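You operate a simulated robot arm through the tools that you are given. There is no shell and no other tool.

You run a simulated robot arm. Do the job below in one go: nothing can be reset, and whatever is moved stays where it is left.

TASK
Unstrap mould 58, zero its counter and test it 3 times.
Fine: yellow strap knob loose, strap swung fully open; one press of the zero key, then the test button, so that it shows 3; leave the other fittings alone.

It is judged by the outcome, as a careful person would: the job done as asked, and still so three seconds after it is handed in. It fails if anything else is knocked over, pushed out of place, dropped, spilled or broken.

THE ROBOT
A 7-joint arm with a two-finger parallel gripper, fixed in place. Base frame: the origin is at the foot of the arm, x ahead of it, y to its left, z up; the work surface is at about z = 720. Lengths are in mm, angles in rad, forces in N, time in s.
Its first joint turns from -2.897 to 2.897 rad. Payload 4.4 kg.
The TCP is the grasp point between the finger pads, 23 mm short of the fingertips. In the tool frame z runs along the fingers and y along their closing line. The gripper opens to 94 mm. The fingers are 38 mm wide and 10 mm thick; the gripper's body (54 by 96 mm) begins 39 mm behind the TCP.
Orientation is that of the tool frame in the base frame, as a unit quaternion [x, y, z, w]. With the fingers straight down and closing along the base's y, the tool's x points along the base's -x, its y along +y and its z along -z.

THE INTERFACE
- The arm moves only by the tool nudge_tool. Its argument "steps" is a list of rows, each an object of numbers (a shift or turn left out is 0, a gripper value left out holds the last): "dx", "dy", "dz": the shift along the tool's x, y, z in mm; "ax", "ay", "az": the turn, a rotation vector about the tool's x, y, z in degrees; "claw": the finger opening in mm, from 0 to 94. In form: [{"dx": .., "dy": .., "dz": .., "ax": .., "ay": .., "az": .., "claw": ..}, ...]. A call has 1 to 20 rows; each row is the pose to reach, as a shift and turn from the pose commanded when the call began, along the tool's axes at that moment. Rows are played at 5 a second. More than 50 mm and 0.15 rad between two rows, or a gripper value outside its range, and nothing of the call is played. A pose out of reach is approached as far as the arm can. The call stops where the force on the tool passes 40 N (or 10 N more than at its start, if that is more) or the arm is blocked; 0.2 s more then pass. The fingers move at their own pace (about 72 mm/s each) and stop on an object; they squeeze with about 27 N. The grip force told is the motor's: it shows also when the fingers shut on nothing. Time passes only in rows, and 0.2 s behind the last, so rows that repeat a pose let the fingers close. It gives the time, the measured TCP pose, the force on the tool (base axes), the opening and the grip force at its end, in the units of the frame above (readings bear some noise), with the torque about the TCP (base axes, N m) and any sound that the robot's microphone picked up.
- Cameras (640 x 400 px; columns grow to the right, rows downward): "scene" is fixed at [401.5, -501, 1464.3]; the picture's right is [0.96, -0.28, 0.00], its down [-0.17, -0.58, -0.80] and it looks along [0.22, 0.77, -0.60] (base axes); focal length 367 px, centre (320, 200). "wrist" rides on the gripper at [86, 16, -74] in the tool frame; the picture's right is [-0.18, 0.98, 0.00], its down [-0.58, -0.11, -0.81] and it looks along [-0.79, -0.15, 0.59] (tool axes); focal length 243 px, centre (320, 200). There is no depth. A picture from a camera that has moved, and an enlarged one, comes with that camera's place and axes in the base frame and with its lens.
- snapshot(camera): a new picture of that camera. No time passes.
- close_up(camera, box): a new picture of the part [left, top, right, bottom] of that camera's present view, enlarged. No time passes.
- close_job(): hands the job in; it is judged then, once.

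Nothing tells you positions but the pictures and the camera data. Unless the task says otherwise, let go and move clear before handing in.

The tools are called after "Emit:" as a command line: name --argument value ..., lists and objects as JSON in quotes. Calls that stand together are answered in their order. nudge_tool: Moves the arm, as the interface text tells. Its arguments: {"type":"object","properties":{"steps":{"type":"array","items":{"type":"object","properties":{"dx":{"type":"number"},"dy":{"type":"number"},"dz":{"type":"number"},"ax":{"type":"number"},"ay":{"type":"number"},"az":{"type":"number"},"claw":{"type":"number"}}}}},"required":["steps"]} The other tools are called the same way: snapshot (camera) takes a picture; close_up (camera, box) takes an enlarged picture of a part of a camera's view; close_job () hands the job in.

At the start:

```text
time: 0.0
tool_pos: [589.0, 445.6, 1015.1]
tcp_rot: [0.0, 1.0, 0.0, 0.0]
contact_force: [-0.9, -0.7, -1.0]
moment: [-0.01, 0.03, -0.01]
gripper_width: 94.0
grasp_force: 0.1
```

scene: 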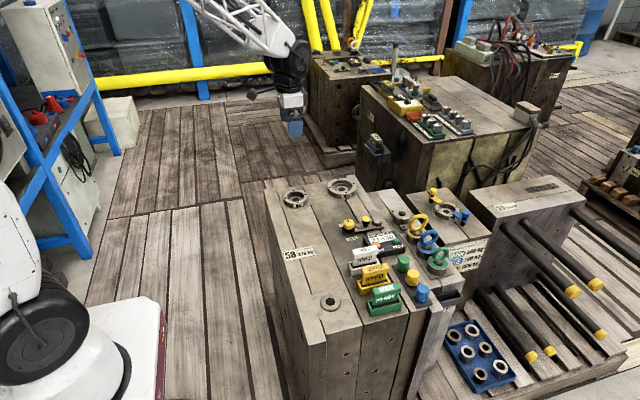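
wrist: 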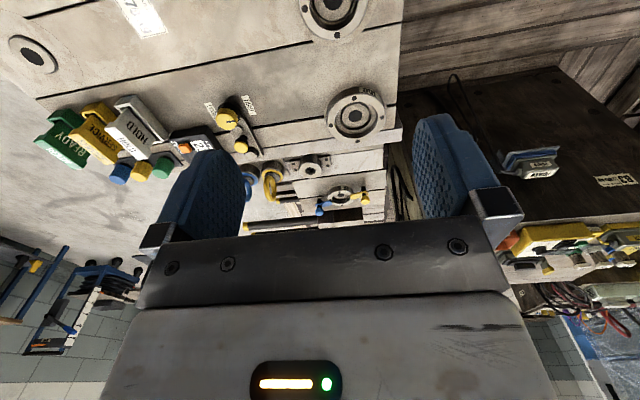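

I see several mould blocks; the near one carries a label that looks like "58". I'll look closely at the labels and fittings before moving.

Emit:
close_up --camera "scene" --box '[260, 160, 480, 330]'

Emit:
close_up --camera "scene" --box '[330, 200, 430, 265]'

Emit:
close_up --camera "scene" --box '[270, 225, 350, 275]'

Emit:
close_up --camera "scene" --box '[300, 30, 560, 200]'

Emit:
close_up --camera "wrist" --box '[0, 0, 400, 250]'

Emit:
close_up --camera "wrist" --box '[400, 50, 640, 300]'

```text
2.35 times, centred on (370, 245) of scene
camera zoom: at [401.5, -501.0, 1464.3], right [0.96, -0.28, 0.0], down [-0.17, -0.58, -0.8], along [0.22, 0.77, -0.6], focal length 864 px, centre (202, 94)
```

zoom: 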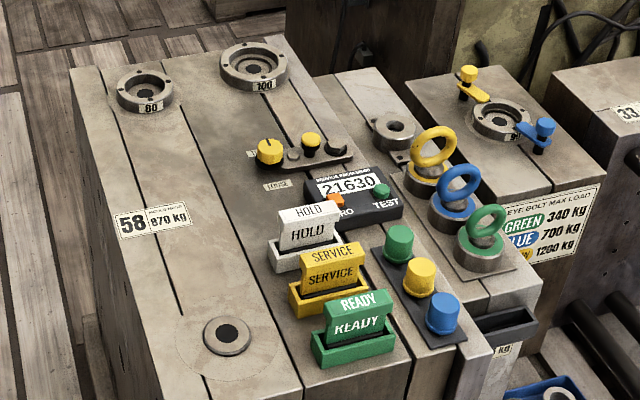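

```text
6.15 times, centred on (380, 232) of scene
camera zoom: at [401.5, -501.0, 1464.3], right [0.96, -0.28, 0.0], down [-0.17, -0.58, -0.8], along [0.22, 0.77, -0.6], focal length 2260 px, centre (-49, 0)
```

zoom: 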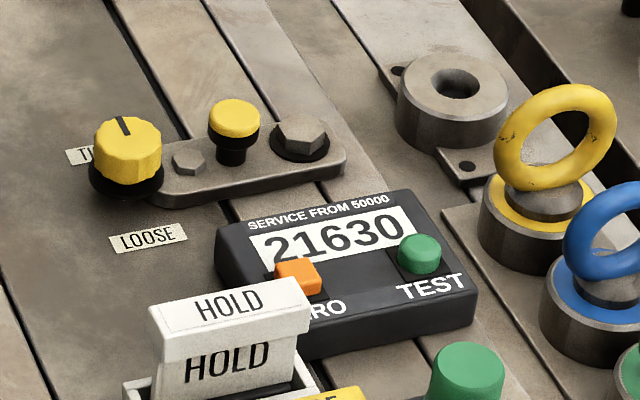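

```text
8.00 times, centred on (310, 250) of scene
camera zoom: at [401.5, -501.0, 1464.3], right [0.96, -0.28, 0.0], down [-0.17, -0.58, -0.8], along [0.22, 0.77, -0.6], focal length 2938 px, centre (400, -200)
```

zoom: 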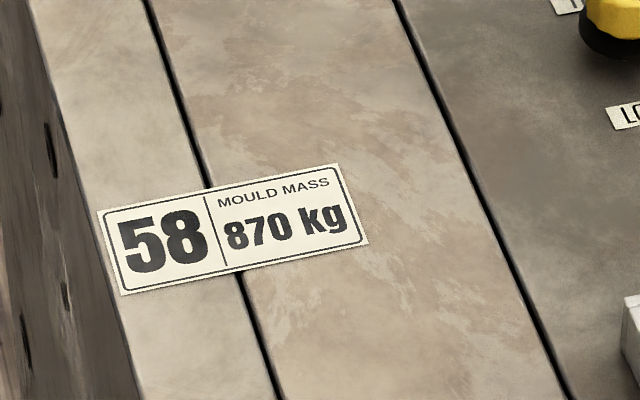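

```text
2.35 times, centred on (430, 115) of scene
camera zoom: at [401.5, -501.0, 1464.3], right [0.96, -0.28, 0.0], down [-0.17, -0.58, -0.8], along [0.22, 0.77, -0.6], focal length 864 px, centre (61, 400)
```

zoom: 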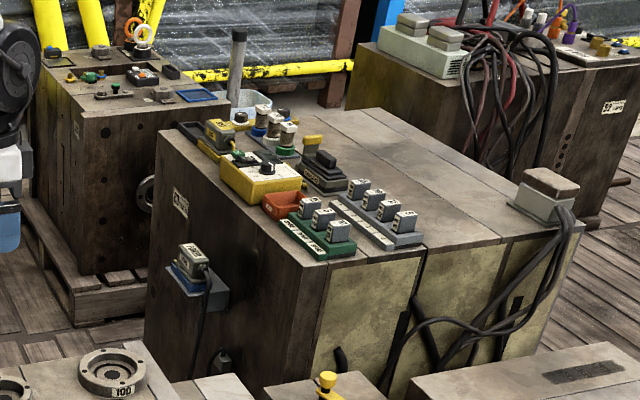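

```text
1.60 times, centred on (200, 125) of wrist
camera zoom: at [503.9, 461.2, 1088.6], right [0.18, 0.98, 0.0], down [0.58, -0.11, 0.81], along [0.79, -0.15, -0.59], focal length 388 px, centre (512, 320)
```

zoom: 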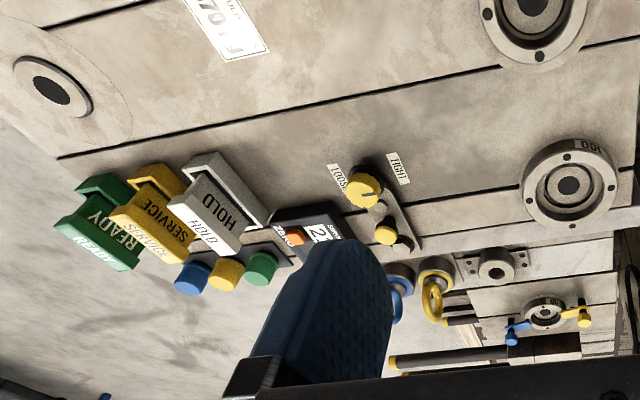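

```text
1.60 times, centred on (520, 175) of wrist
camera zoom: at [503.9, 461.2, 1088.6], right [0.18, 0.98, 0.0], down [0.58, -0.11, 0.81], along [0.79, -0.15, -0.59], focal length 388 px, centre (0, 240)
```

zoom: 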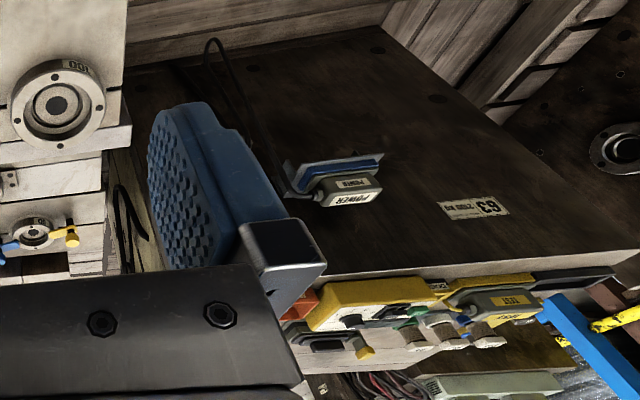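

Mould 58 is the near block. The strap knob is near (714, 267, 750), and the counter is just to the right of the strap in the scene view. I'll bring the wrist camera over the fittings to look more closely.

Emit:
nudge_tool --steps '[{"dx": -10, "dy": -40, "dz": 10}, {"dx": -20, "dy": -80, "dz": 20}, {"dx": -30, "dy": -120, "dz": 30}, {"dx": -40, "dy": -150, "dz": 40}, {"dx": -40, "dy": -160, "dz": 45}]'

Emit:
snapshot --camera "wrist"

Emit:
close_up --camera "wrist" --box '[200, 0, 440, 150]'

```text
time: 1.2
tool_pos: [627.2, 283.6, 970.8]
tcp_rot: [0.0, 1.0, 0.001, 0.0]
contact_force: [0.0, 0.4, -0.9]
moment: [-0.01, -0.01, 0.0]
gripper_width: 94.0
grasp_force: 0.0
```

```text
taken
camera wrist: at [542.8, 299.8, 1044.4], right [0.18, 0.98, 0.0], down [0.58, -0.11, 0.81], along [0.79, -0.15, -0.59], focal length 243 px, centre (320, 200)
```

wrist: 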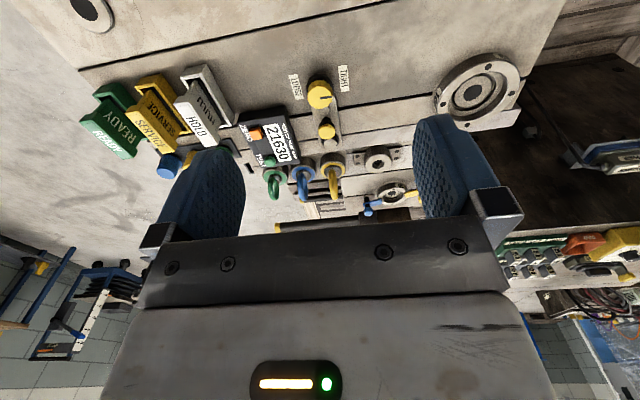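

```text
2.67 times, centred on (320, 75) of wrist
camera zoom: at [542.8, 299.8, 1044.4], right [0.18, 0.98, 0.0], down [0.58, -0.11, 0.81], along [0.79, -0.15, -0.59], focal length 647 px, centre (320, 533)
```

zoom: 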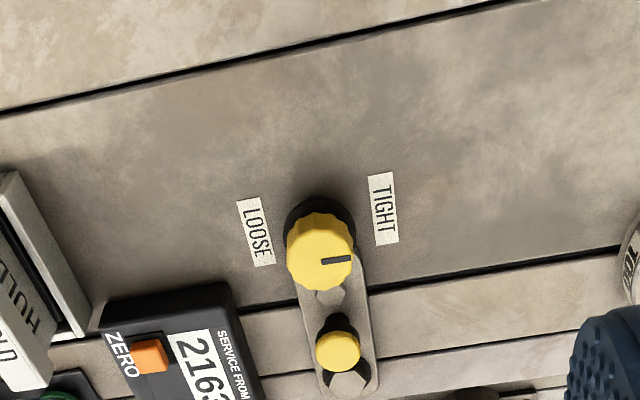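

The knob pointer is at TIGHT (+y) and LOOSE is on the -y side, so it needs about half a turn, going through the -x side. I'll move over the counter and study the keys and the HOLD flap next to them.

Emit:
nudge_tool --steps '[{"dx": -30, "dy": -25, "dz": 12}, {"dx": -60, "dy": -50, "dz": 25}, {"dx": -85, "dy": -75, "dz": 40}, {"dx": -100, "dy": -89, "dz": 50}]'

Emit:
snapshot --camera "wrist"

Emit:
close_up --camera "wrist" --box '[200, 0, 440, 150]'

Emit:
close_up --camera "scene" --box '[330, 200, 430, 265]'

```text
time: 2.2
tool_pos: [730.7, 196.0, 921.9]
tcp_rot: [-0.002, 1.0, 0.0, 0.0]
contact_force: [0.3, 0.4, 0.3]
moment: [0.01, 0.03, 0.0]
gripper_width: 93.9
grasp_force: 0.1
```

```text
taken
camera wrist: at [645.5, 212.1, 995.7], right [0.18, 0.98, 0.0], down [0.58, -0.11, 0.81], along [0.79, -0.15, -0.59], focal length 243 px, centre (320, 200)
```

wrist: 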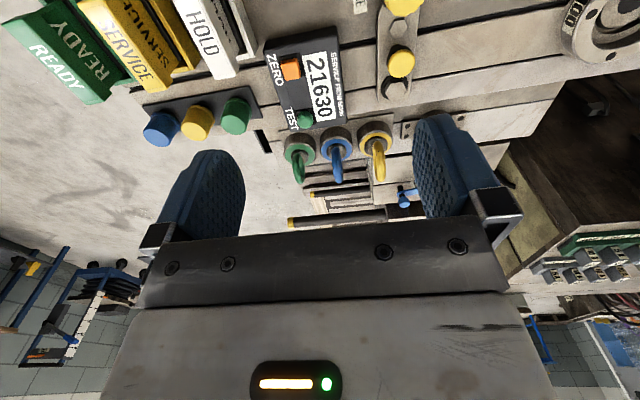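

```text
2.67 times, centred on (320, 75) of wrist
camera zoom: at [645.5, 212.1, 995.7], right [0.18, 0.98, 0.0], down [0.58, -0.11, 0.81], along [0.79, -0.15, -0.59], focal length 647 px, centre (320, 533)
```

zoom: 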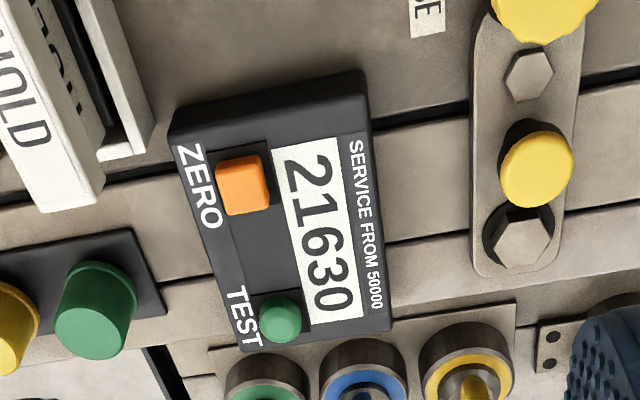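

```text
6.15 times, centred on (380, 232) of scene
camera zoom: at [401.5, -501.0, 1464.3], right [0.96, -0.28, 0.0], down [-0.17, -0.58, -0.8], along [0.22, 0.77, -0.6], focal length 2260 px, centre (-49, 0)
```

zoom: 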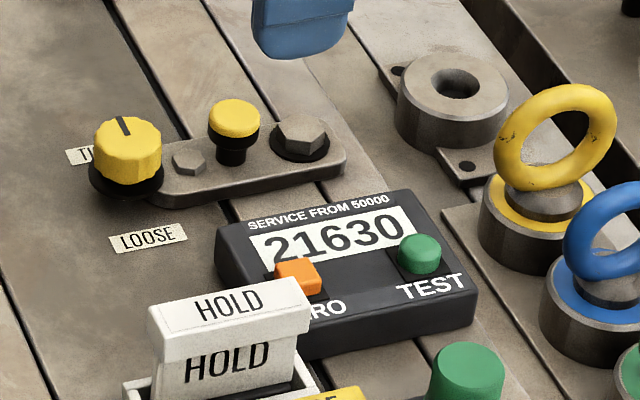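

The strap lies along x at y≈268: knob at about (716, 268), handle post at (765, 268), pivot bolt at (800, 269). The zero key is at about (757, 162) and the test button at (815, 162). I'll go above the knob and check the alignment.

Emit:
nudge_tool --steps '[{"dx": 5, "dy": 25, "dz": 25}, {"dx": 10, "dy": 50, "dz": 45}, {"dx": 14, "dy": 72, "dz": 70, "claw": 60}, {"dx": 14, "dy": 72, "dz": 70, "claw": 60}]'

Emit:
snapshot --camera "wrist"

Emit:
close_up --camera "wrist" --box '[240, 30, 400, 130]'

Emit:
snapshot --camera "scene"

```text
time: 3.2
tool_pos: [716.6, 271.1, 848.7]
tcp_rot: [0.0, 1.0, 0.001, 0.0]
contact_force: [-0.2, -1.2, 0.4]
moment: [-0.02, 0.0, -0.02]
gripper_width: 60.0
grasp_force: 0.0
```

```text
taken
camera wrist: at [631.8, 285.9, 922.8], right [0.18, 0.98, 0.0], down [0.58, -0.11, 0.81], along [0.79, -0.15, -0.59], focal length 243 px, centre (320, 200)
```

wrist: 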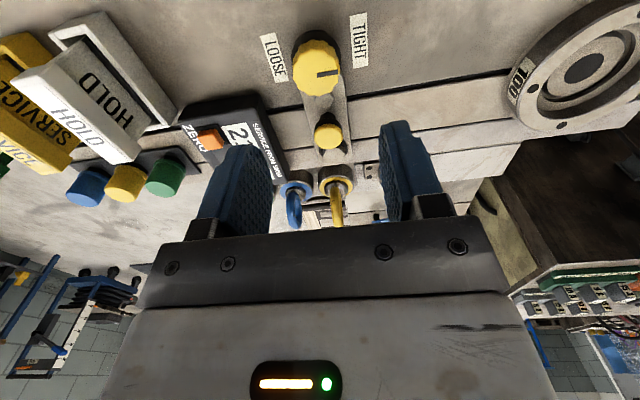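

```text
4.00 times, centred on (320, 80) of wrist
camera zoom: at [631.8, 285.9, 922.8], right [0.18, 0.98, 0.0], down [0.58, -0.11, 0.81], along [0.79, -0.15, -0.59], focal length 970 px, centre (320, 680)
```

zoom: 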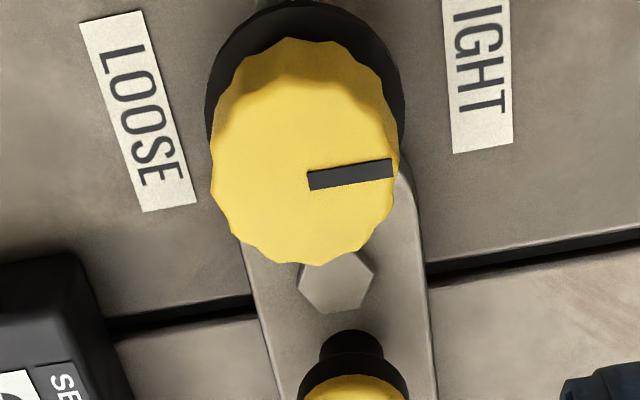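

```text
taken
```

scene: 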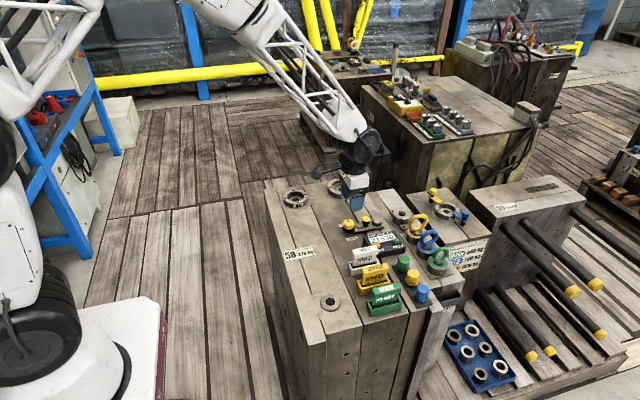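

The knob top is about 33 mm across and sits 1–2 mm off my axis; its small neighbouring hex bolt tops out near z≈733. I'll pre-turn the gripper clockwise in the air so there is room for half a turn counter-clockwise.

Emit:
nudge_tool --steps '[{"dx": 1.5, "dy": -2.1, "az": 8, "claw": 46}, {"dx": 1.5, "dy": -2.1, "az": 16}, {"dx": 1.5, "dy": -2.1, "az": 24}, {"dx": 1.5, "dy": -2.1, "az": 32}, {"dx": 1.5, "dy": -2.1, "az": 40}, {"dx": 1.5, "dy": -2.1, "az": 48}, {"dx": 1.5, "dy": -2.1, "az": 56}, {"dx": 1.5, "dy": -2.1, "az": 64}, {"dx": 1.5, "dy": -2.1, "az": 72}, {"dx": 1.5, "dy": -2.1, "az": 80}, {"dx": 1.5, "dy": -2.1, "az": 88}, {"dx": 1.5, "dy": -2.1, "az": 90}, {"dx": 1.5, "dy": -2.1, "az": 90}]'

Emit:
snapshot --camera "wrist"

Emit:
close_up --camera "wrist" --box '[240, 30, 400, 130]'

```text
time: 6.0
tool_pos: [714.7, 266.6, 850.7]
tcp_rot: [0.708, 0.706, 0.0, 0.0]
contact_force: [0.4, 0.1, -0.7]
moment: [0.01, 0.02, 0.0]
gripper_width: 46.1
grasp_force: 0.1
```

```text
taken
camera wrist: at [732.1, 352.1, 923.8], right [0.98, -0.18, 0.0], down [-0.11, -0.58, 0.81], along [-0.15, -0.79, -0.59], focal length 243 px, centre (320, 200)
```

wrist: 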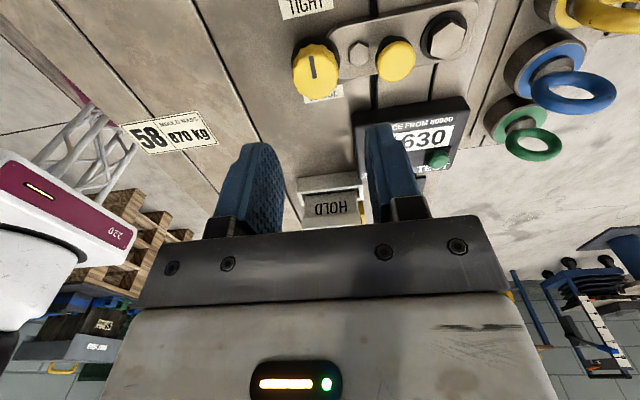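

```text
4.00 times, centred on (320, 80) of wrist
camera zoom: at [732.1, 352.1, 923.8], right [0.98, -0.18, 0.0], down [-0.11, -0.58, 0.81], along [-0.15, -0.79, -0.59], focal length 970 px, centre (320, 680)
```

zoom: 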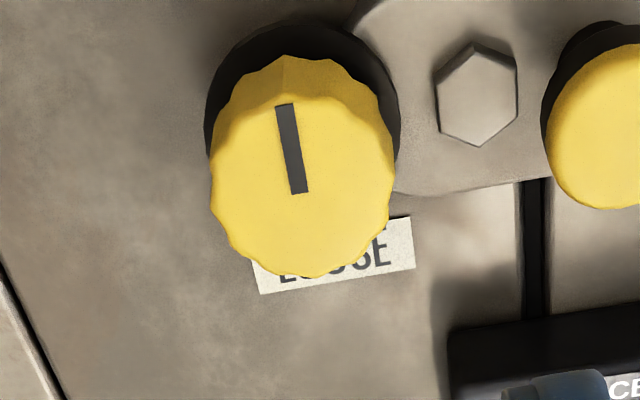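

The +90° pre-turn worked, and comparing the two views puts the knob centre at about (712, 268). I'll nudge to centre and lower the fingers around the knob, staying above the hex bolt.

Emit:
nudge_tool --steps '[{"dx": 1.3, "dy": -1.5, "dz": 30}, {"dx": 1.3, "dy": -1.5, "dz": 60}, {"dx": 1.3, "dy": -1.5, "dz": 75}, {"dx": 1.3, "dy": -1.5, "dz": 83}, {"dx": 1.3, "dy": -1.5, "dz": 89}, {"dx": 1.3, "dy": -1.5, "dz": 89}]'

Emit:
snapshot --camera "wrist"

Emit:
close_up --camera "scene" --box '[310, 190, 410, 255]'

```text
time: 7.4
tool_pos: [711.8, 266.7, 760.5]
tcp_rot: [0.707, 0.707, 0.001, 0.001]
contact_force: [0.4, 0.2, 0.3]
moment: [-0.03, 0.0, -0.04]
gripper_width: 45.9
grasp_force: 0.1
```

```text
taken
camera wrist: at [730.0, 352.6, 834.2], right [0.98, -0.18, 0.0], down [-0.11, -0.58, 0.81], along [-0.15, -0.79, -0.59], focal length 243 px, centre (320, 200)
```

wrist: 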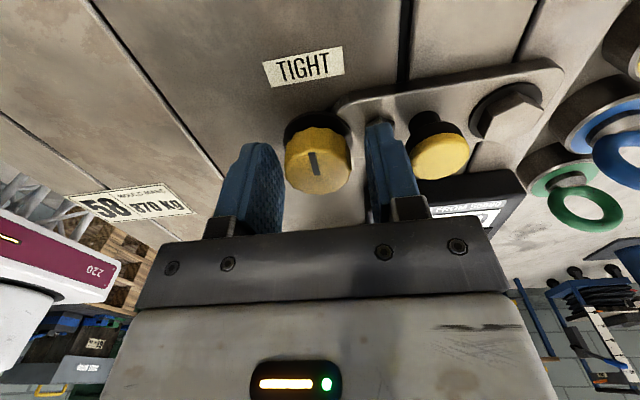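

```text
6.15 times, centred on (360, 222) of scene
camera zoom: at [401.5, -501.0, 1464.3], right [0.96, -0.28, 0.0], down [-0.17, -0.58, -0.8], along [0.22, 0.77, -0.6], focal length 2260 px, centre (74, 62)
```

zoom: 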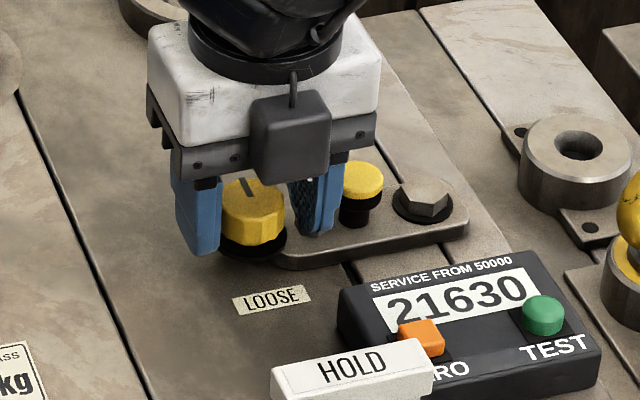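

The fingers straddle the knob cleanly with the post clear. I'll close on the knob.

Emit:
nudge_tool --steps '[{"claw": 40}, {"claw": 34}, {"claw": 28}, {"claw": 28}]'

Emit:
snapshot --camera "wrist"

```text
time: 8.4
tool_pos: [712.6, 267.2, 760.4]
tcp_rot: [0.707, 0.707, 0.0, 0.001]
contact_force: [-10.6, 0.4, 2.1]
moment: [-0.03, 0.24, 0.04]
gripper_width: 33.0
grasp_force: 5.5
```

```text
taken
camera wrist: at [729.6, 352.6, 834.1], right [0.98, -0.18, 0.0], down [-0.11, -0.58, 0.81], along [-0.15, -0.79, -0.59], focal length 243 px, centre (320, 200)
```

wrist: 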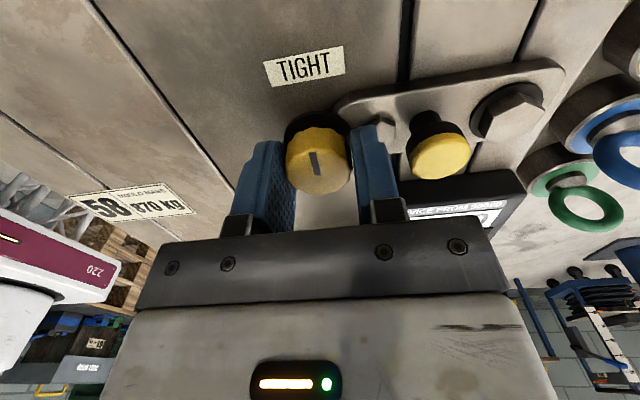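

The grip is at 33 mm, and the -x force says the knob centre sits slightly further to -x. I'll shift to remove the side force and squeeze fully.

Emit:
nudge_tool --steps '[{"dy": -0.7, "claw": 28}, {"dy": -1.2, "claw": 20}, {"dy": -1.2, "claw": 20}]'

```text
time: 9.2
tool_pos: [711.6, 267.1, 761.2]
tcp_rot: [0.707, 0.707, 0.001, 0.0]
contact_force: [25.4, 2.6, -25.2]
moment: [0.16, -0.54, -0.04]
gripper_width: 31.6
grasp_force: 45.1
```

I overcorrected, so I'll back off by part of that shift and read again.

Emit:
nudge_tool --steps '[{"dy": 0.4}, {"dy": 0.7}, {"dy": 0.7}]'

Emit:
close_up --camera "wrist" --box '[220, 80, 460, 230]'

Emit:
close_up --camera "scene" --box '[310, 190, 410, 255]'

```text
time: 10.0
tool_pos: [711.7, 267.1, 760.2]
tcp_rot: [0.708, 0.707, 0.0, 0.0]
contact_force: [15.4, -1.5, -10.7]
moment: [-0.06, -0.27, -0.04]
gripper_width: 31.6
grasp_force: 44.3
```

```text
2.67 times, centred on (340, 155) of wrist
camera zoom: at [729.1, 353.2, 834.2], right [0.98, -0.18, 0.0], down [-0.11, -0.58, 0.81], along [-0.15, -0.79, -0.59], focal length 647 px, centre (267, 320)
```

zoom: 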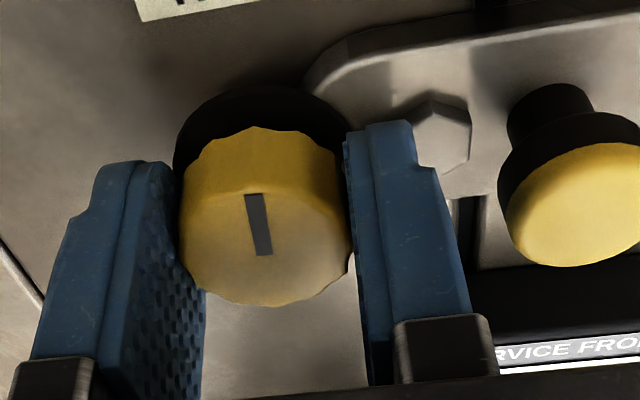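

```text
6.15 times, centred on (360, 222) of scene
camera zoom: at [401.5, -501.0, 1464.3], right [0.96, -0.28, 0.0], down [-0.17, -0.58, -0.8], along [0.22, 0.77, -0.6], focal length 2260 px, centre (74, 62)
```

zoom: 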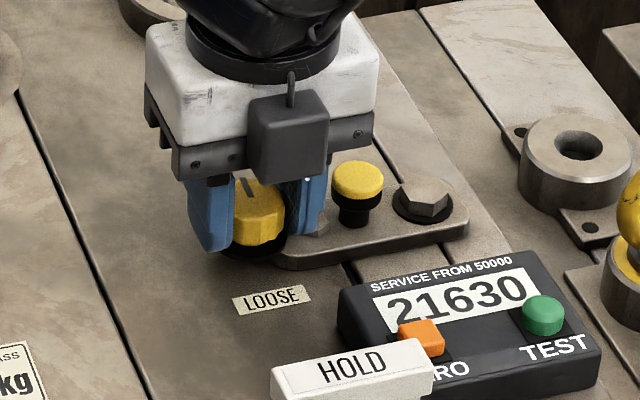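

The grip holds the knob on its sides. I'll turn counter-clockwise a little and watch the torque.

Emit:
nudge_tool --steps '[{"dy": 0.4, "az": -4}, {"dy": 0.4, "az": -10}, {"dy": 0.4, "az": -16}, {"dy": 0.4, "az": -22}]'

Emit:
close_up --camera "wrist" --box '[220, 80, 460, 230]'

Emit:
close_up --camera "scene" --box '[310, 190, 410, 255]'

```text
time: 11.0
tool_pos: [712.6, 267.3, 760.3]
tcp_rot: [0.558, 0.83, -0.001, 0.0]
contact_force: [-6.2, -36.2, 2.1]
moment: [-0.75, 0.15, 0.01]
gripper_width: 31.5
grasp_force: 45.0
```

```text
2.67 times, centred on (340, 155) of wrist
camera zoom: at [696.1, 353.1, 834.2], right [0.98, 0.2, 0.0], down [0.12, -0.58, 0.81], along [0.16, -0.79, -0.59], focal length 647 px, centre (267, 320)
```

zoom: 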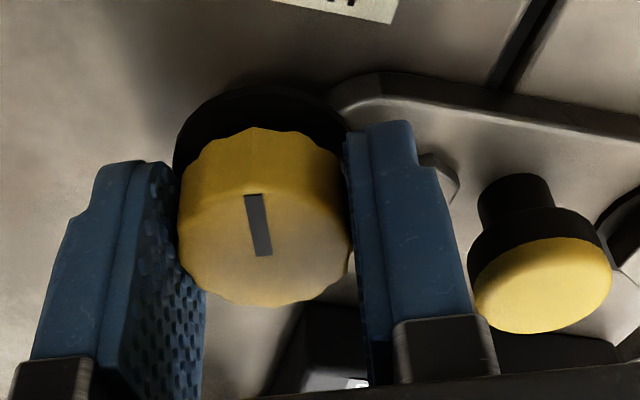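

```text
6.15 times, centred on (360, 222) of scene
camera zoom: at [401.5, -501.0, 1464.3], right [0.96, -0.28, 0.0], down [-0.17, -0.58, -0.8], along [0.22, 0.77, -0.6], focal length 2260 px, centre (74, 62)
```

zoom: 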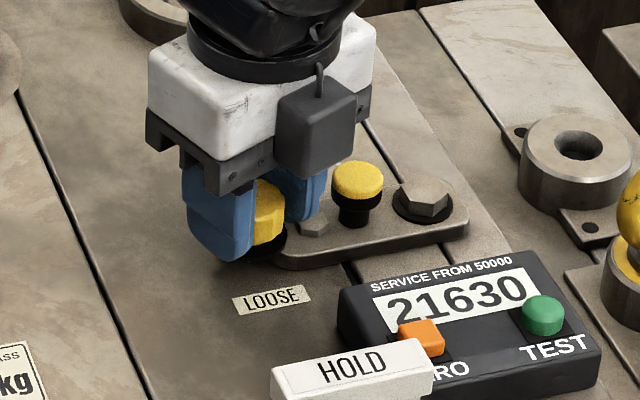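

The knob turns with the gripper and with little torque; there's just a sideways centring load toward -y. I'll relieve that and keep turning in modest steps.

Emit:
nudge_tool --steps '[{"dx": -0.6, "dy": -0.35}, {"dx": -1.04, "dy": -0.64}, {"dx": -1.04, "dy": -0.64}]'

```text
time: 11.8
tool_pos: [712.1, 267.0, 759.8]
tcp_rot: [0.558, 0.83, 0.0, 0.0]
contact_force: [-1.9, -13.9, -13.1]
moment: [-0.26, 0.03, 0.0]
gripper_width: 31.8
grasp_force: 45.5
```

Emit:
nudge_tool --steps '[{"dx": -0.6, "dy": -0.25, "az": -3}, {"dx": -0.6, "dy": -0.25, "az": -9}, {"dx": -0.6, "dy": -0.25, "az": -15}]'

```text
time: 12.6
tool_pos: [712.4, 269.3, 760.3]
tcp_rot: [0.445, 0.895, 0.0, 0.0]
contact_force: [0.4, 22.9, -17.1]
moment: [0.54, 0.05, -0.02]
gripper_width: 31.5
grasp_force: 44.7
```

Emit:
nudge_tool --steps '[{"dx": 0.56, "dy": 0.42, "dz": 0.4}, {"dx": 0.56, "dy": 0.42, "dz": 0.4, "az": -5}, {"dx": 0.56, "dy": 0.42, "dz": 0.4, "az": -11}, {"dx": 0.56, "dy": 0.42, "dz": 0.4, "az": -17}]'

```text
time: 13.4
tool_pos: [712.0, 266.6, 761.2]
tcp_rot: [0.359, 0.933, 0.001, 0.0]
contact_force: [3.4, 11.8, -5.0]
moment: [0.2, 0.02, -0.01]
gripper_width: 31.6
grasp_force: 45.4
stopped in row 4: the force on the tool passed its limit at 42 N (the readings are from after the stop); the commanded pose is now the measured one
```

Emit:
nudge_tool --steps '[{"claw": 30}, {"claw": 30}]'

Emit:
close_up --camera "wrist" --box '[220, 80, 460, 230]'

Emit:
close_up --camera "scene" --box '[310, 190, 410, 255]'

```text
time: 14.0
tool_pos: [713.4, 266.7, 761.2]
tcp_rot: [0.36, 0.933, 0.001, 0.001]
contact_force: [7.1, 15.2, -8.9]
moment: [0.23, -0.2, -0.04]
gripper_width: 31.4
grasp_force: 44.6
```

```text
2.67 times, centred on (340, 155) of wrist
camera zoom: at [660.6, 337.2, 834.3], right [0.8, 0.6, 0.0], down [0.36, -0.47, 0.81], along [0.49, -0.64, -0.59], focal length 647 px, centre (267, 320)
```

zoom: 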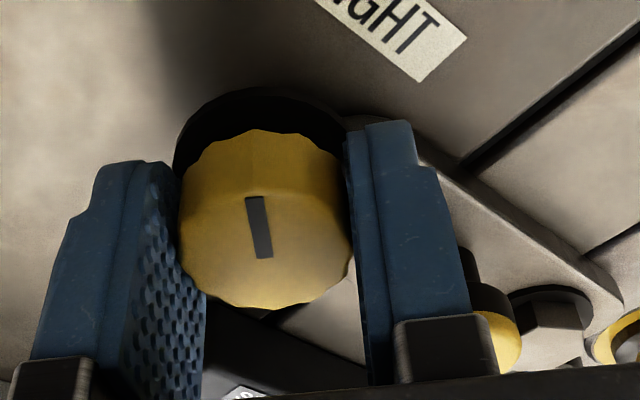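

```text
6.15 times, centred on (360, 222) of scene
camera zoom: at [401.5, -501.0, 1464.3], right [0.96, -0.28, 0.0], down [-0.17, -0.58, -0.8], along [0.22, 0.77, -0.6], focal length 2260 px, centre (74, 62)
```

zoom: 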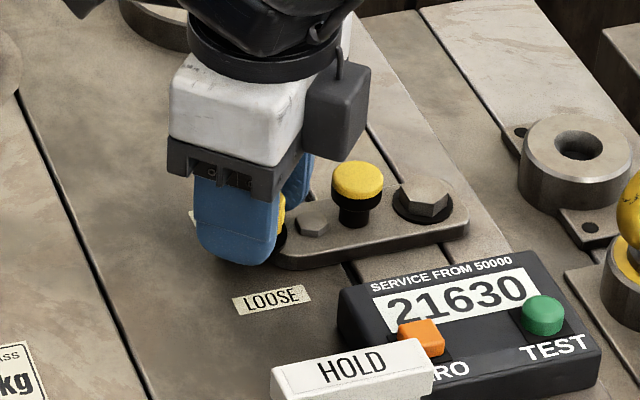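

Emit:
nudge_tool --steps '[{"dx": 0.12, "dy": 0.43, "claw": 31}, {"dx": 0.12, "dy": 0.43, "az": -4}, {"dx": 0.12, "dy": 0.43, "az": -8}, {"dx": 0.12, "dy": 0.43, "az": -12}, {"dx": 0.12, "dy": 0.43, "az": -16}, {"dx": 0.12, "dy": 0.43, "az": -20}]'

```text
time: 15.4
tool_pos: [712.5, 267.9, 759.9]
tcp_rot: [0.192, 0.981, 0.0, 0.001]
contact_force: [1.0, 1.5, 1.2]
moment: [0.06, -0.02, -0.01]
gripper_width: 32.2
grasp_force: 0.9
```

Emit:
close_up --camera "wrist" --box '[220, 80, 460, 230]'

Emit:
snapshot --camera "wrist"

```text
2.67 times, centred on (340, 155) of wrist
camera zoom: at [640.0, 315.1, 834.8], right [0.54, 0.84, 0.0], down [0.5, -0.32, 0.81], along [0.68, -0.44, -0.59], focal length 647 px, centre (267, 320)
```

zoom: 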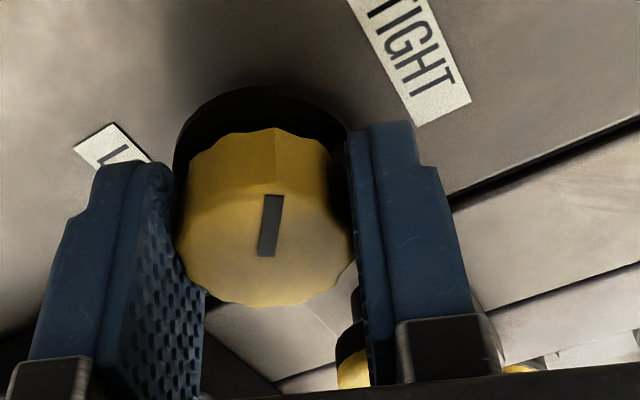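

```text
taken
camera wrist: at [640.0, 315.1, 834.8], right [0.54, 0.84, 0.0], down [0.5, -0.32, 0.81], along [0.68, -0.44, -0.59], focal length 243 px, centre (320, 200)
```

wrist: 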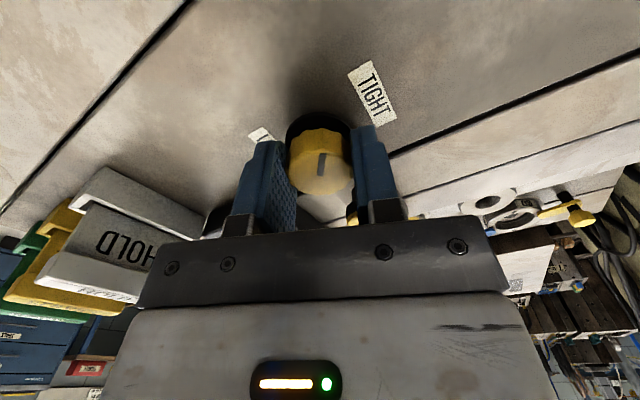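

With the lighter grip the knob slipped, but the gripper is now well centred. I'll grip firmly again and continue.

Emit:
nudge_tool --steps '[{"claw": 26}, {"claw": 26}, {"claw": 26, "az": -4}, {"az": -8}, {"az": -12}, {"az": -16}]'

```text
time: 16.8
tool_pos: [714.5, 268.3, 762.6]
tcp_rot: [0.053, 0.999, 0.0, 0.0]
contact_force: [-24.1, 17.0, 23.9]
moment: [0.36, 0.1, -0.02]
gripper_width: 31.6
grasp_force: 44.8
```

Emit:
nudge_tool --steps '[{"dx": 0.75, "dy": 0.43, "dz": -0.5}, {"dx": 0.75, "dy": 0.43, "dz": -0.5, "az": -4}, {"dx": 0.75, "dy": 0.43, "dz": -0.5, "az": -8}, {"dx": 0.75, "dy": 0.43, "dz": -0.5, "az": -12}, {"dx": 0.75, "dy": 0.43, "dz": -0.5, "az": -16}]'

```text
time: 18.0
tool_pos: [712.5, 267.9, 761.5]
tcp_rot: [-0.086, 0.996, 0.001, 0.001]
contact_force: [5.5, 6.1, 25.5]
moment: [0.04, 0.24, -0.03]
gripper_width: 31.2
grasp_force: 45.1
```

Emit:
nudge_tool --steps '[{"dx": -0.17, "dy": 0.12, "dz": -0.6}, {"dx": -0.17, "dy": 0.12, "dz": -0.6, "az": -4}, {"dx": -0.17, "dy": 0.12, "dz": -0.6, "az": -8}, {"dx": -0.17, "dy": 0.12, "dz": -0.6, "az": -12}, {"dx": -0.17, "dy": 0.12, "dz": -0.6, "az": -16}, {"dx": -0.17, "dy": 0.12, "dz": -0.6, "az": -20}]'

Emit:
close_up --camera "wrist" --box '[200, 50, 440, 200]'

```text
time: 19.3
tool_pos: [713.2, 270.0, 761.6]
tcp_rot: [-0.223, 0.975, 0.0, 0.001]
contact_force: [6.4, 8.3, -7.1]
moment: [0.06, 0.07, -0.02]
gripper_width: 31.6
grasp_force: 45.0
stopped in row 6: the force on the tool passed its limit at 40 N (the readings are from after the stop); the commanded pose is now the measured one
```

```text
2.67 times, centred on (320, 125) of wrist
camera zoom: at [628.9, 245.4, 834.6], right [-0.26, 0.97, 0.0], down [0.57, 0.15, 0.81], along [0.78, 0.21, -0.59], focal length 647 px, centre (320, 400)
```

zoom: 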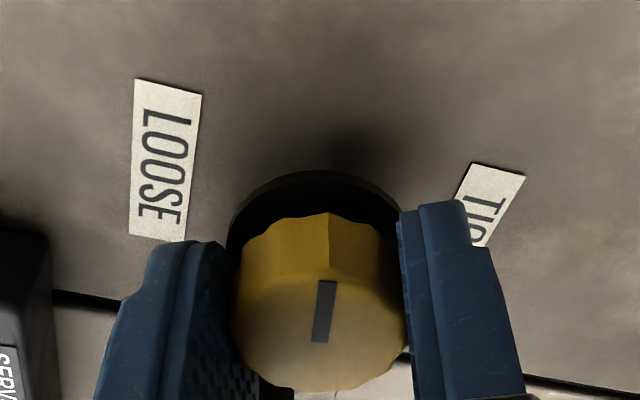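

The knob has turned about 100°; about 80° remain to LOOSE. I'll continue.

Emit:
nudge_tool --steps '[{"dy": 0.2, "dz": 0.2, "az": -3}, {"dy": 0.2, "dz": 0.2, "az": -7}, {"dy": 0.2, "dz": 0.2, "az": -11}, {"dy": 0.2, "dz": 0.2, "az": -15}]'

```text
time: 20.3
tool_pos: [712.8, 268.5, 760.8]
tcp_rot: [-0.347, 0.938, 0.0, 0.0]
contact_force: [1.4, 5.1, 3.0]
moment: [0.63, -0.77, -0.01]
gripper_width: 31.6
grasp_force: 45.4
```

Emit:
nudge_tool --steps '[{"az": -4}, {"az": -8}, {"az": -12}, {"az": -16}]'

```text
time: 21.3
tool_pos: [712.8, 269.7, 760.1]
tcp_rot: [-0.475, 0.88, 0.0, 0.002]
contact_force: [2.9, 1.7, 3.2]
moment: [0.4, -0.32, -0.02]
gripper_width: 31.5
grasp_force: 45.5
```

Emit:
nudge_tool --steps '[{"az": -4}, {"az": -8}, {"az": -12}, {"az": -16}, {"az": -20}]'

Emit:
close_up --camera "wrist" --box '[200, 50, 440, 200]'

```text
time: 22.5
tool_pos: [711.7, 269.9, 760.7]
tcp_rot: [-0.621, 0.784, 0.0, 0.001]
contact_force: [-19.3, -1.9, 20.3]
moment: [-0.32, 0.58, 0.0]
gripper_width: 31.7
grasp_force: 44.8
```

```text
2.67 times, centred on (320, 125) of wrist
camera zoom: at [677.5, 188.5, 834.7], right [-0.91, 0.4, 0.0], down [0.24, 0.54, 0.81], along [0.33, 0.74, -0.59], focal length 647 px, centre (320, 400)
```

zoom: 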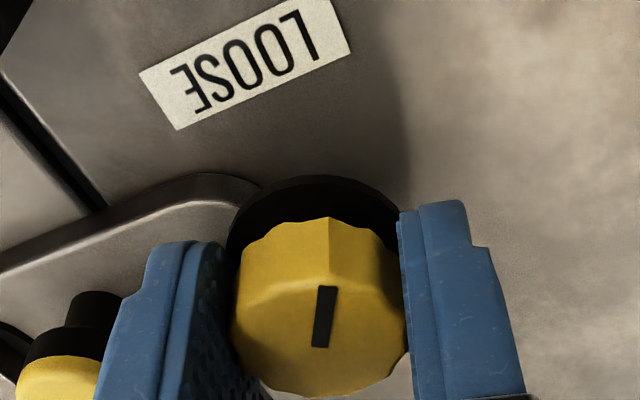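

Emit:
nudge_tool --steps '[{"dx": 0.11, "dy": 0.49, "dz": -0.4}, {"dx": 0.11, "dy": 0.49, "dz": -0.4, "az": -4}, {"dx": 0.11, "dy": 0.49, "dz": -0.4, "az": -8}, {"dx": 0.11, "dy": 0.49, "dz": -0.4, "az": -12}, {"dx": 0.11, "dy": 0.49, "dz": -0.4, "az": -16}]'

Emit:
close_up --camera "wrist" --box '[200, 50, 440, 200]'

```text
time: 23.7
tool_pos: [711.4, 269.3, 761.0]
tcp_rot: [0.724, -0.69, 0.001, -0.002]
contact_force: [-7.3, 38.4, 2.2]
moment: [0.75, 0.18, -0.04]
gripper_width: 31.5
grasp_force: 44.4
```

```text
2.67 times, centred on (320, 125) of wrist
camera zoom: at [700.7, 181.7, 834.6], right [-0.99, 0.14, 0.0], down [0.08, 0.58, 0.81], along [0.11, 0.8, -0.59], focal length 647 px, centre (320, 400)
```

zoom: 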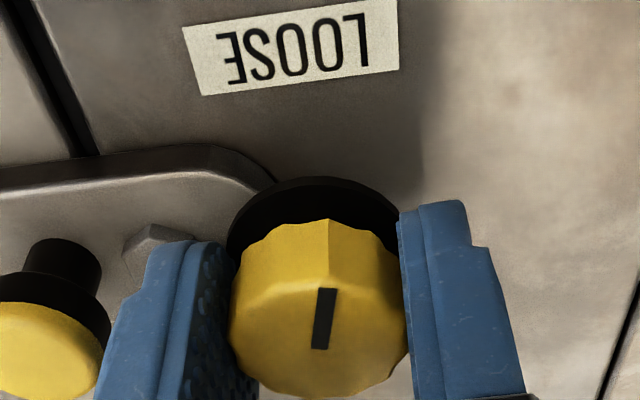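

Emit:
nudge_tool --steps '[{"dx": -0.6}, {"dx": -1.2}, {"dx": -1.2, "az": -4}, {"dx": -1.2, "az": -8}, {"dx": -1.2, "az": -12}]'

Emit:
close_up --camera "wrist" --box '[200, 50, 440, 200]'

```text
time: 24.9
tool_pos: [712.7, 268.8, 761.9]
tcp_rot: [0.792, -0.61, 0.001, 0.0]
contact_force: [-10.3, 29.1, -0.3]
moment: [0.52, 0.16, 0.01]
gripper_width: 31.5
grasp_force: 44.8
```

```text
2.67 times, centred on (320, 125) of wrist
camera zoom: at [719.1, 180.8, 834.7], right [-1.0, -0.07, 0.0], down [-0.04, 0.59, 0.81], along [-0.06, 0.8, -0.59], focal length 647 px, centre (320, 400)
```

zoom: 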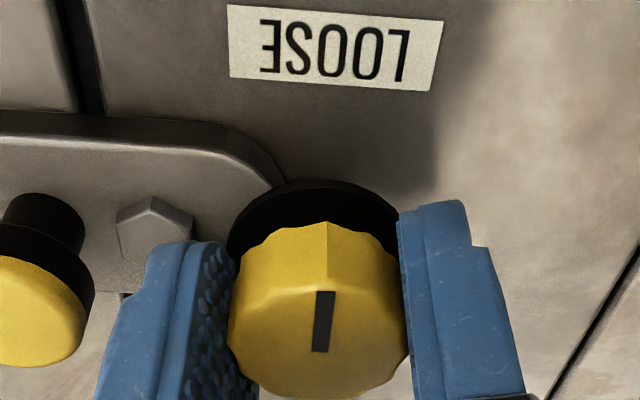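

The pointer now faces LOOSE. I'll relieve the side load and try a few degrees more to feel whether it's at its end stop.

Emit:
nudge_tool --steps '[{"dx": -0.7, "dy": 0.5}, {"dx": -0.8, "dy": 0.5}, {"dx": -0.8, "dy": 0.5, "az": -3}, {"dx": -0.8, "dy": 0.5, "az": -6}]'

Emit:
close_up --camera "wrist" --box '[200, 50, 440, 200]'

```text
time: 25.9
tool_pos: [711.1, 269.6, 761.0]
tcp_rot: [0.823, -0.568, 0.0, -0.002]
contact_force: [8.4, -30.0, 3.3]
moment: [-0.68, -0.17, -0.23]
gripper_width: 31.5
grasp_force: 45.3
```

```text
2.67 times, centred on (320, 125) of wrist
camera zoom: at [727.9, 182.0, 834.7], right [-0.98, -0.17, 0.0], down [-0.11, 0.58, 0.81], along [-0.14, 0.79, -0.59], focal length 647 px, centre (320, 400)
```

zoom: 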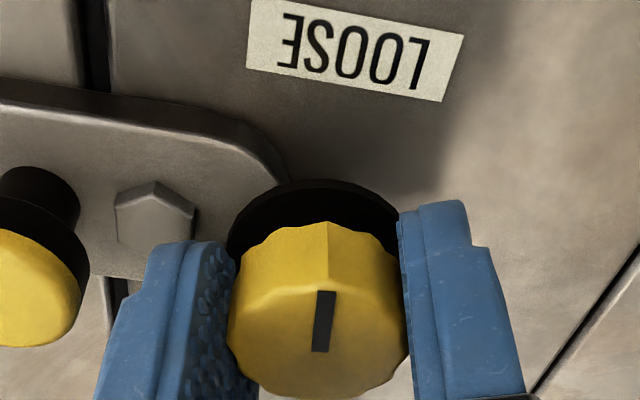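

A resisting torque appeared, so the knob is at its LOOSE end stop. I'll release it and lift straight up.

Emit:
nudge_tool --steps '[{"claw": 44}, {"claw": 44}, {"dz": -20}, {"dz": -50}, {"dz": -85}, {"dz": -85}]'

Emit:
close_up --camera "wrist" --box '[160, 0, 480, 200]'

Emit:
close_up --camera "scene" --box '[310, 190, 410, 255]'

```text
time: 27.3
tool_pos: [710.2, 271.2, 846.0]
tcp_rot: [0.823, -0.569, 0.001, -0.002]
contact_force: [0.3, -0.3, -0.6]
moment: [-0.03, 0.0, 0.02]
gripper_width: 43.7
grasp_force: 0.1
```

```text
2.00 times, centred on (320, 100) of wrist
camera zoom: at [725.5, 184.2, 920.1], right [-0.98, -0.18, 0.0], down [-0.11, 0.58, 0.81], along [-0.14, 0.79, -0.59], focal length 485 px, centre (320, 400)
```

zoom: 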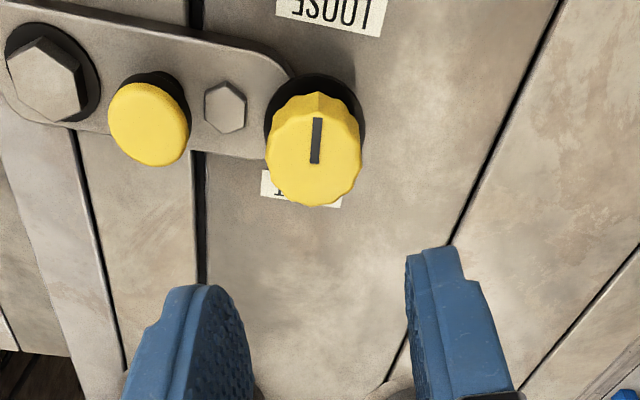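

```text
6.15 times, centred on (360, 222) of scene
camera zoom: at [401.5, -501.0, 1464.3], right [0.96, -0.28, 0.0], down [-0.17, -0.58, -0.8], along [0.22, 0.77, -0.6], focal length 2260 px, centre (74, 62)
```

zoom: 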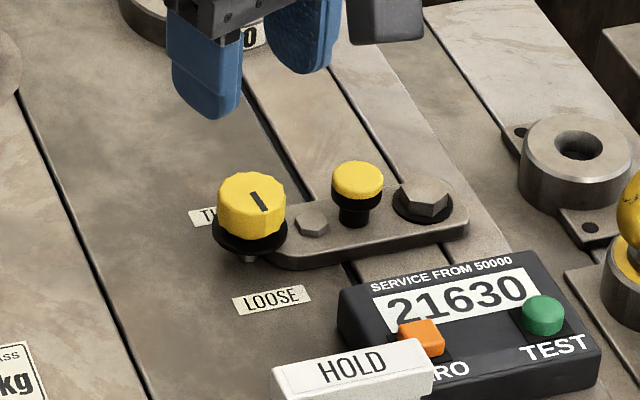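

The knob has risen on its thread and points at LOOSE, so the strap is freed. Next I'll move above the strap's yellow handle post (765, 268), with the fingers closing along y.

Emit:
nudge_tool --steps '[{"dx": 2, "dy": -5, "az": 8}, {"dx": 4, "dy": -10, "az": 16}, {"dx": 6, "dy": -15, "az": 24}, {"dx": 8, "dy": -20, "az": 32}, {"dx": 10, "dy": -25, "az": 40}, {"dx": 12, "dy": -30, "az": 48}, {"dx": 14, "dy": -35, "az": 56}, {"dx": 16, "dy": -40, "az": 64}, {"dx": 18, "dy": -45, "az": 72}, {"dx": 20.1, "dy": -50.1, "az": 80}, {"dx": 20.1, "dy": -50.1, "az": 88}, {"dx": 20.1, "dy": -50.1, "az": 96}, {"dx": 20.1, "dy": -50.1, "az": 104}, {"dx": 20.1, "dy": -50.1, "az": 110.8}, {"dx": 20.1, "dy": -50.1, "az": 110.8}]'

Emit:
close_up --camera "wrist" --box '[200, 0, 440, 150]'

Emit:
close_up --camera "scene" --box '[310, 190, 410, 255]'

```text
time: 30.5
tool_pos: [764.7, 268.7, 846.3]
tcp_rot: [0.002, 1.0, 0.0, 0.001]
contact_force: [0.6, 0.3, -0.3]
moment: [-0.01, 0.03, 0.0]
gripper_width: 43.9
grasp_force: 0.0
```

```text
2.67 times, centred on (320, 75) of wrist
camera zoom: at [679.7, 285.4, 920.3], right [0.19, 0.98, 0.0], down [0.58, -0.11, 0.81], along [0.79, -0.15, -0.59], focal length 647 px, centre (320, 533)
```

zoom: 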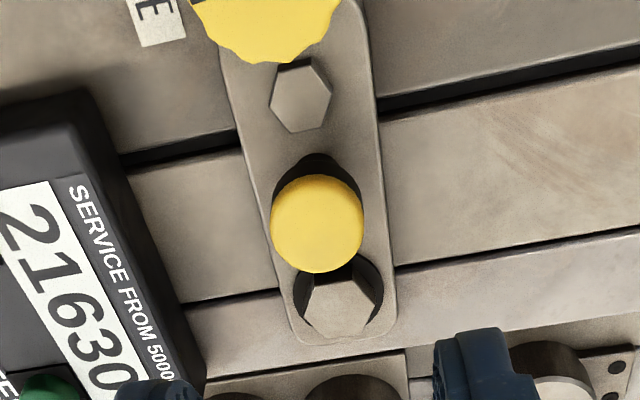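

```text
6.15 times, centred on (360, 222) of scene
camera zoom: at [401.5, -501.0, 1464.3], right [0.96, -0.28, 0.0], down [-0.17, -0.58, -0.8], along [0.22, 0.77, -0.6], focal length 2260 px, centre (74, 62)
```

zoom: 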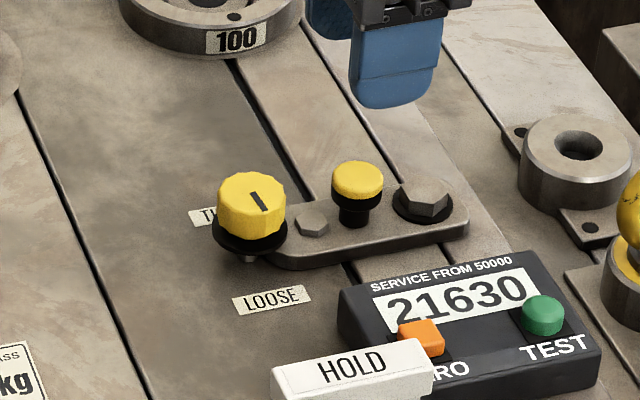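

The tool axis is on the handle post. I'll descend to straddle its cap.

Emit:
nudge_tool --steps '[{"dx": -0.5, "dy": 0.7, "dz": 30, "claw": 40}, {"dx": -0.5, "dy": 0.7, "dz": 60, "claw": 38}, {"dx": -0.5, "dy": 0.7, "dz": 75}, {"dx": -0.5, "dy": 0.7, "dz": 82}, {"dx": -0.5, "dy": 0.7, "dz": 82}]'

Emit:
close_up --camera "wrist" --box '[200, 60, 440, 210]'

Emit:
close_up --camera "scene" --box '[310, 190, 410, 255]'

```text
time: 31.7
tool_pos: [764.7, 269.7, 765.0]
tcp_rot: [0.0, 1.0, 0.001, 0.001]
contact_force: [-0.8, 0.0, -0.5]
moment: [0.01, 0.02, -0.02]
gripper_width: 38.0
grasp_force: 0.2
```

```text
2.67 times, centred on (320, 135) of wrist
camera zoom: at [679.1, 285.9, 838.7], right [0.19, 0.98, 0.0], down [0.58, -0.11, 0.81], along [0.79, -0.15, -0.59], focal length 647 px, centre (320, 373)
```

zoom: 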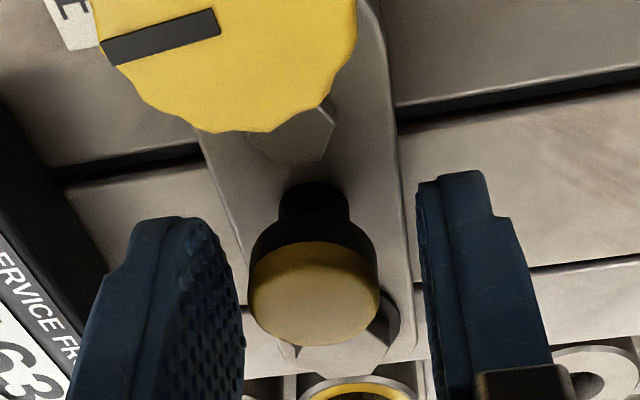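

```text
6.15 times, centred on (360, 222) of scene
camera zoom: at [401.5, -501.0, 1464.3], right [0.96, -0.28, 0.0], down [-0.17, -0.58, -0.8], along [0.22, 0.77, -0.6], focal length 2260 px, centre (74, 62)
```

zoom: 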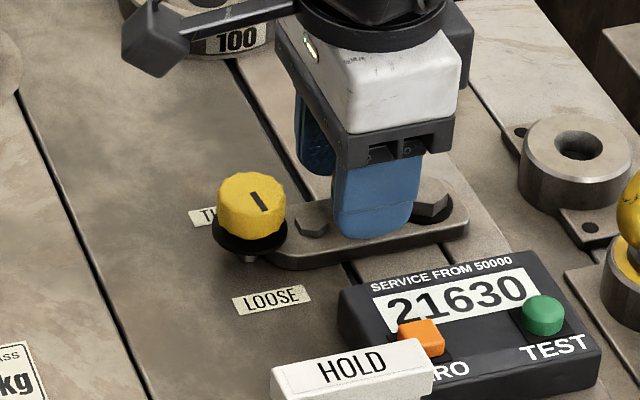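

The handle post is between the fingers. I'll close to a light cage and begin swinging the strap toward +y about its pivot bolt at (798, 269).

Emit:
nudge_tool --steps '[{"claw": 30}, {"claw": 25}, {"claw": 25}, {"dx": -0.1, "dy": 2.3, "az": 4}, {"dx": -0.3, "dy": 4.6, "az": 8}, {"dx": -0.7, "dy": 6.9, "az": 12}, {"dx": -1.3, "dy": 9.1, "az": 16}]'

Emit:
close_up --camera "wrist" --box '[200, 60, 440, 210]'

Emit:
close_up --camera "scene" --box '[310, 190, 410, 255]'

```text
time: 33.3
tool_pos: [767.7, 279.8, 765.4]
tcp_rot: [0.141, 0.99, 0.001, 0.001]
contact_force: [-1.3, -2.5, 0.5]
moment: [-0.07, 0.07, -0.05]
gripper_width: 26.1
grasp_force: 1.7
```

```text
2.67 times, centred on (320, 135) of wrist
camera zoom: at [689.6, 319.2, 838.5], right [0.45, 0.89, 0.0], down [0.53, -0.27, 0.81], along [0.72, -0.36, -0.59], focal length 647 px, centre (320, 373)
```

zoom: 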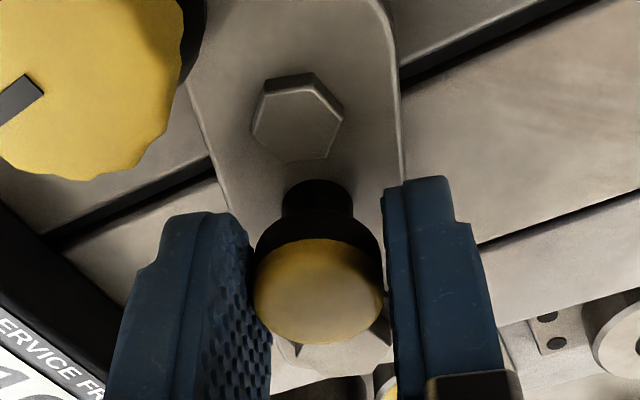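

```text
6.15 times, centred on (360, 222) of scene
camera zoom: at [401.5, -501.0, 1464.3], right [0.96, -0.28, 0.0], down [-0.17, -0.58, -0.8], along [0.22, 0.77, -0.6], focal length 2260 px, centre (74, 62)
```

zoom: 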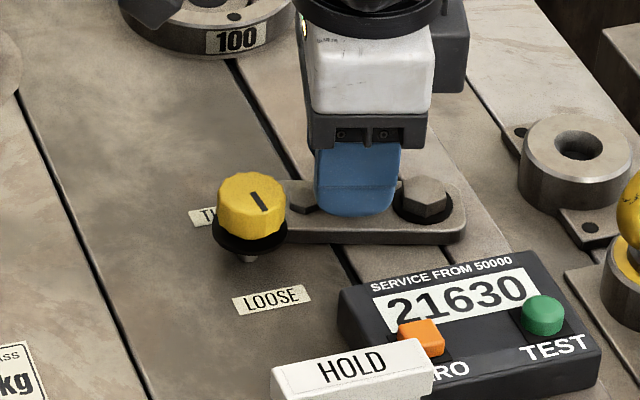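

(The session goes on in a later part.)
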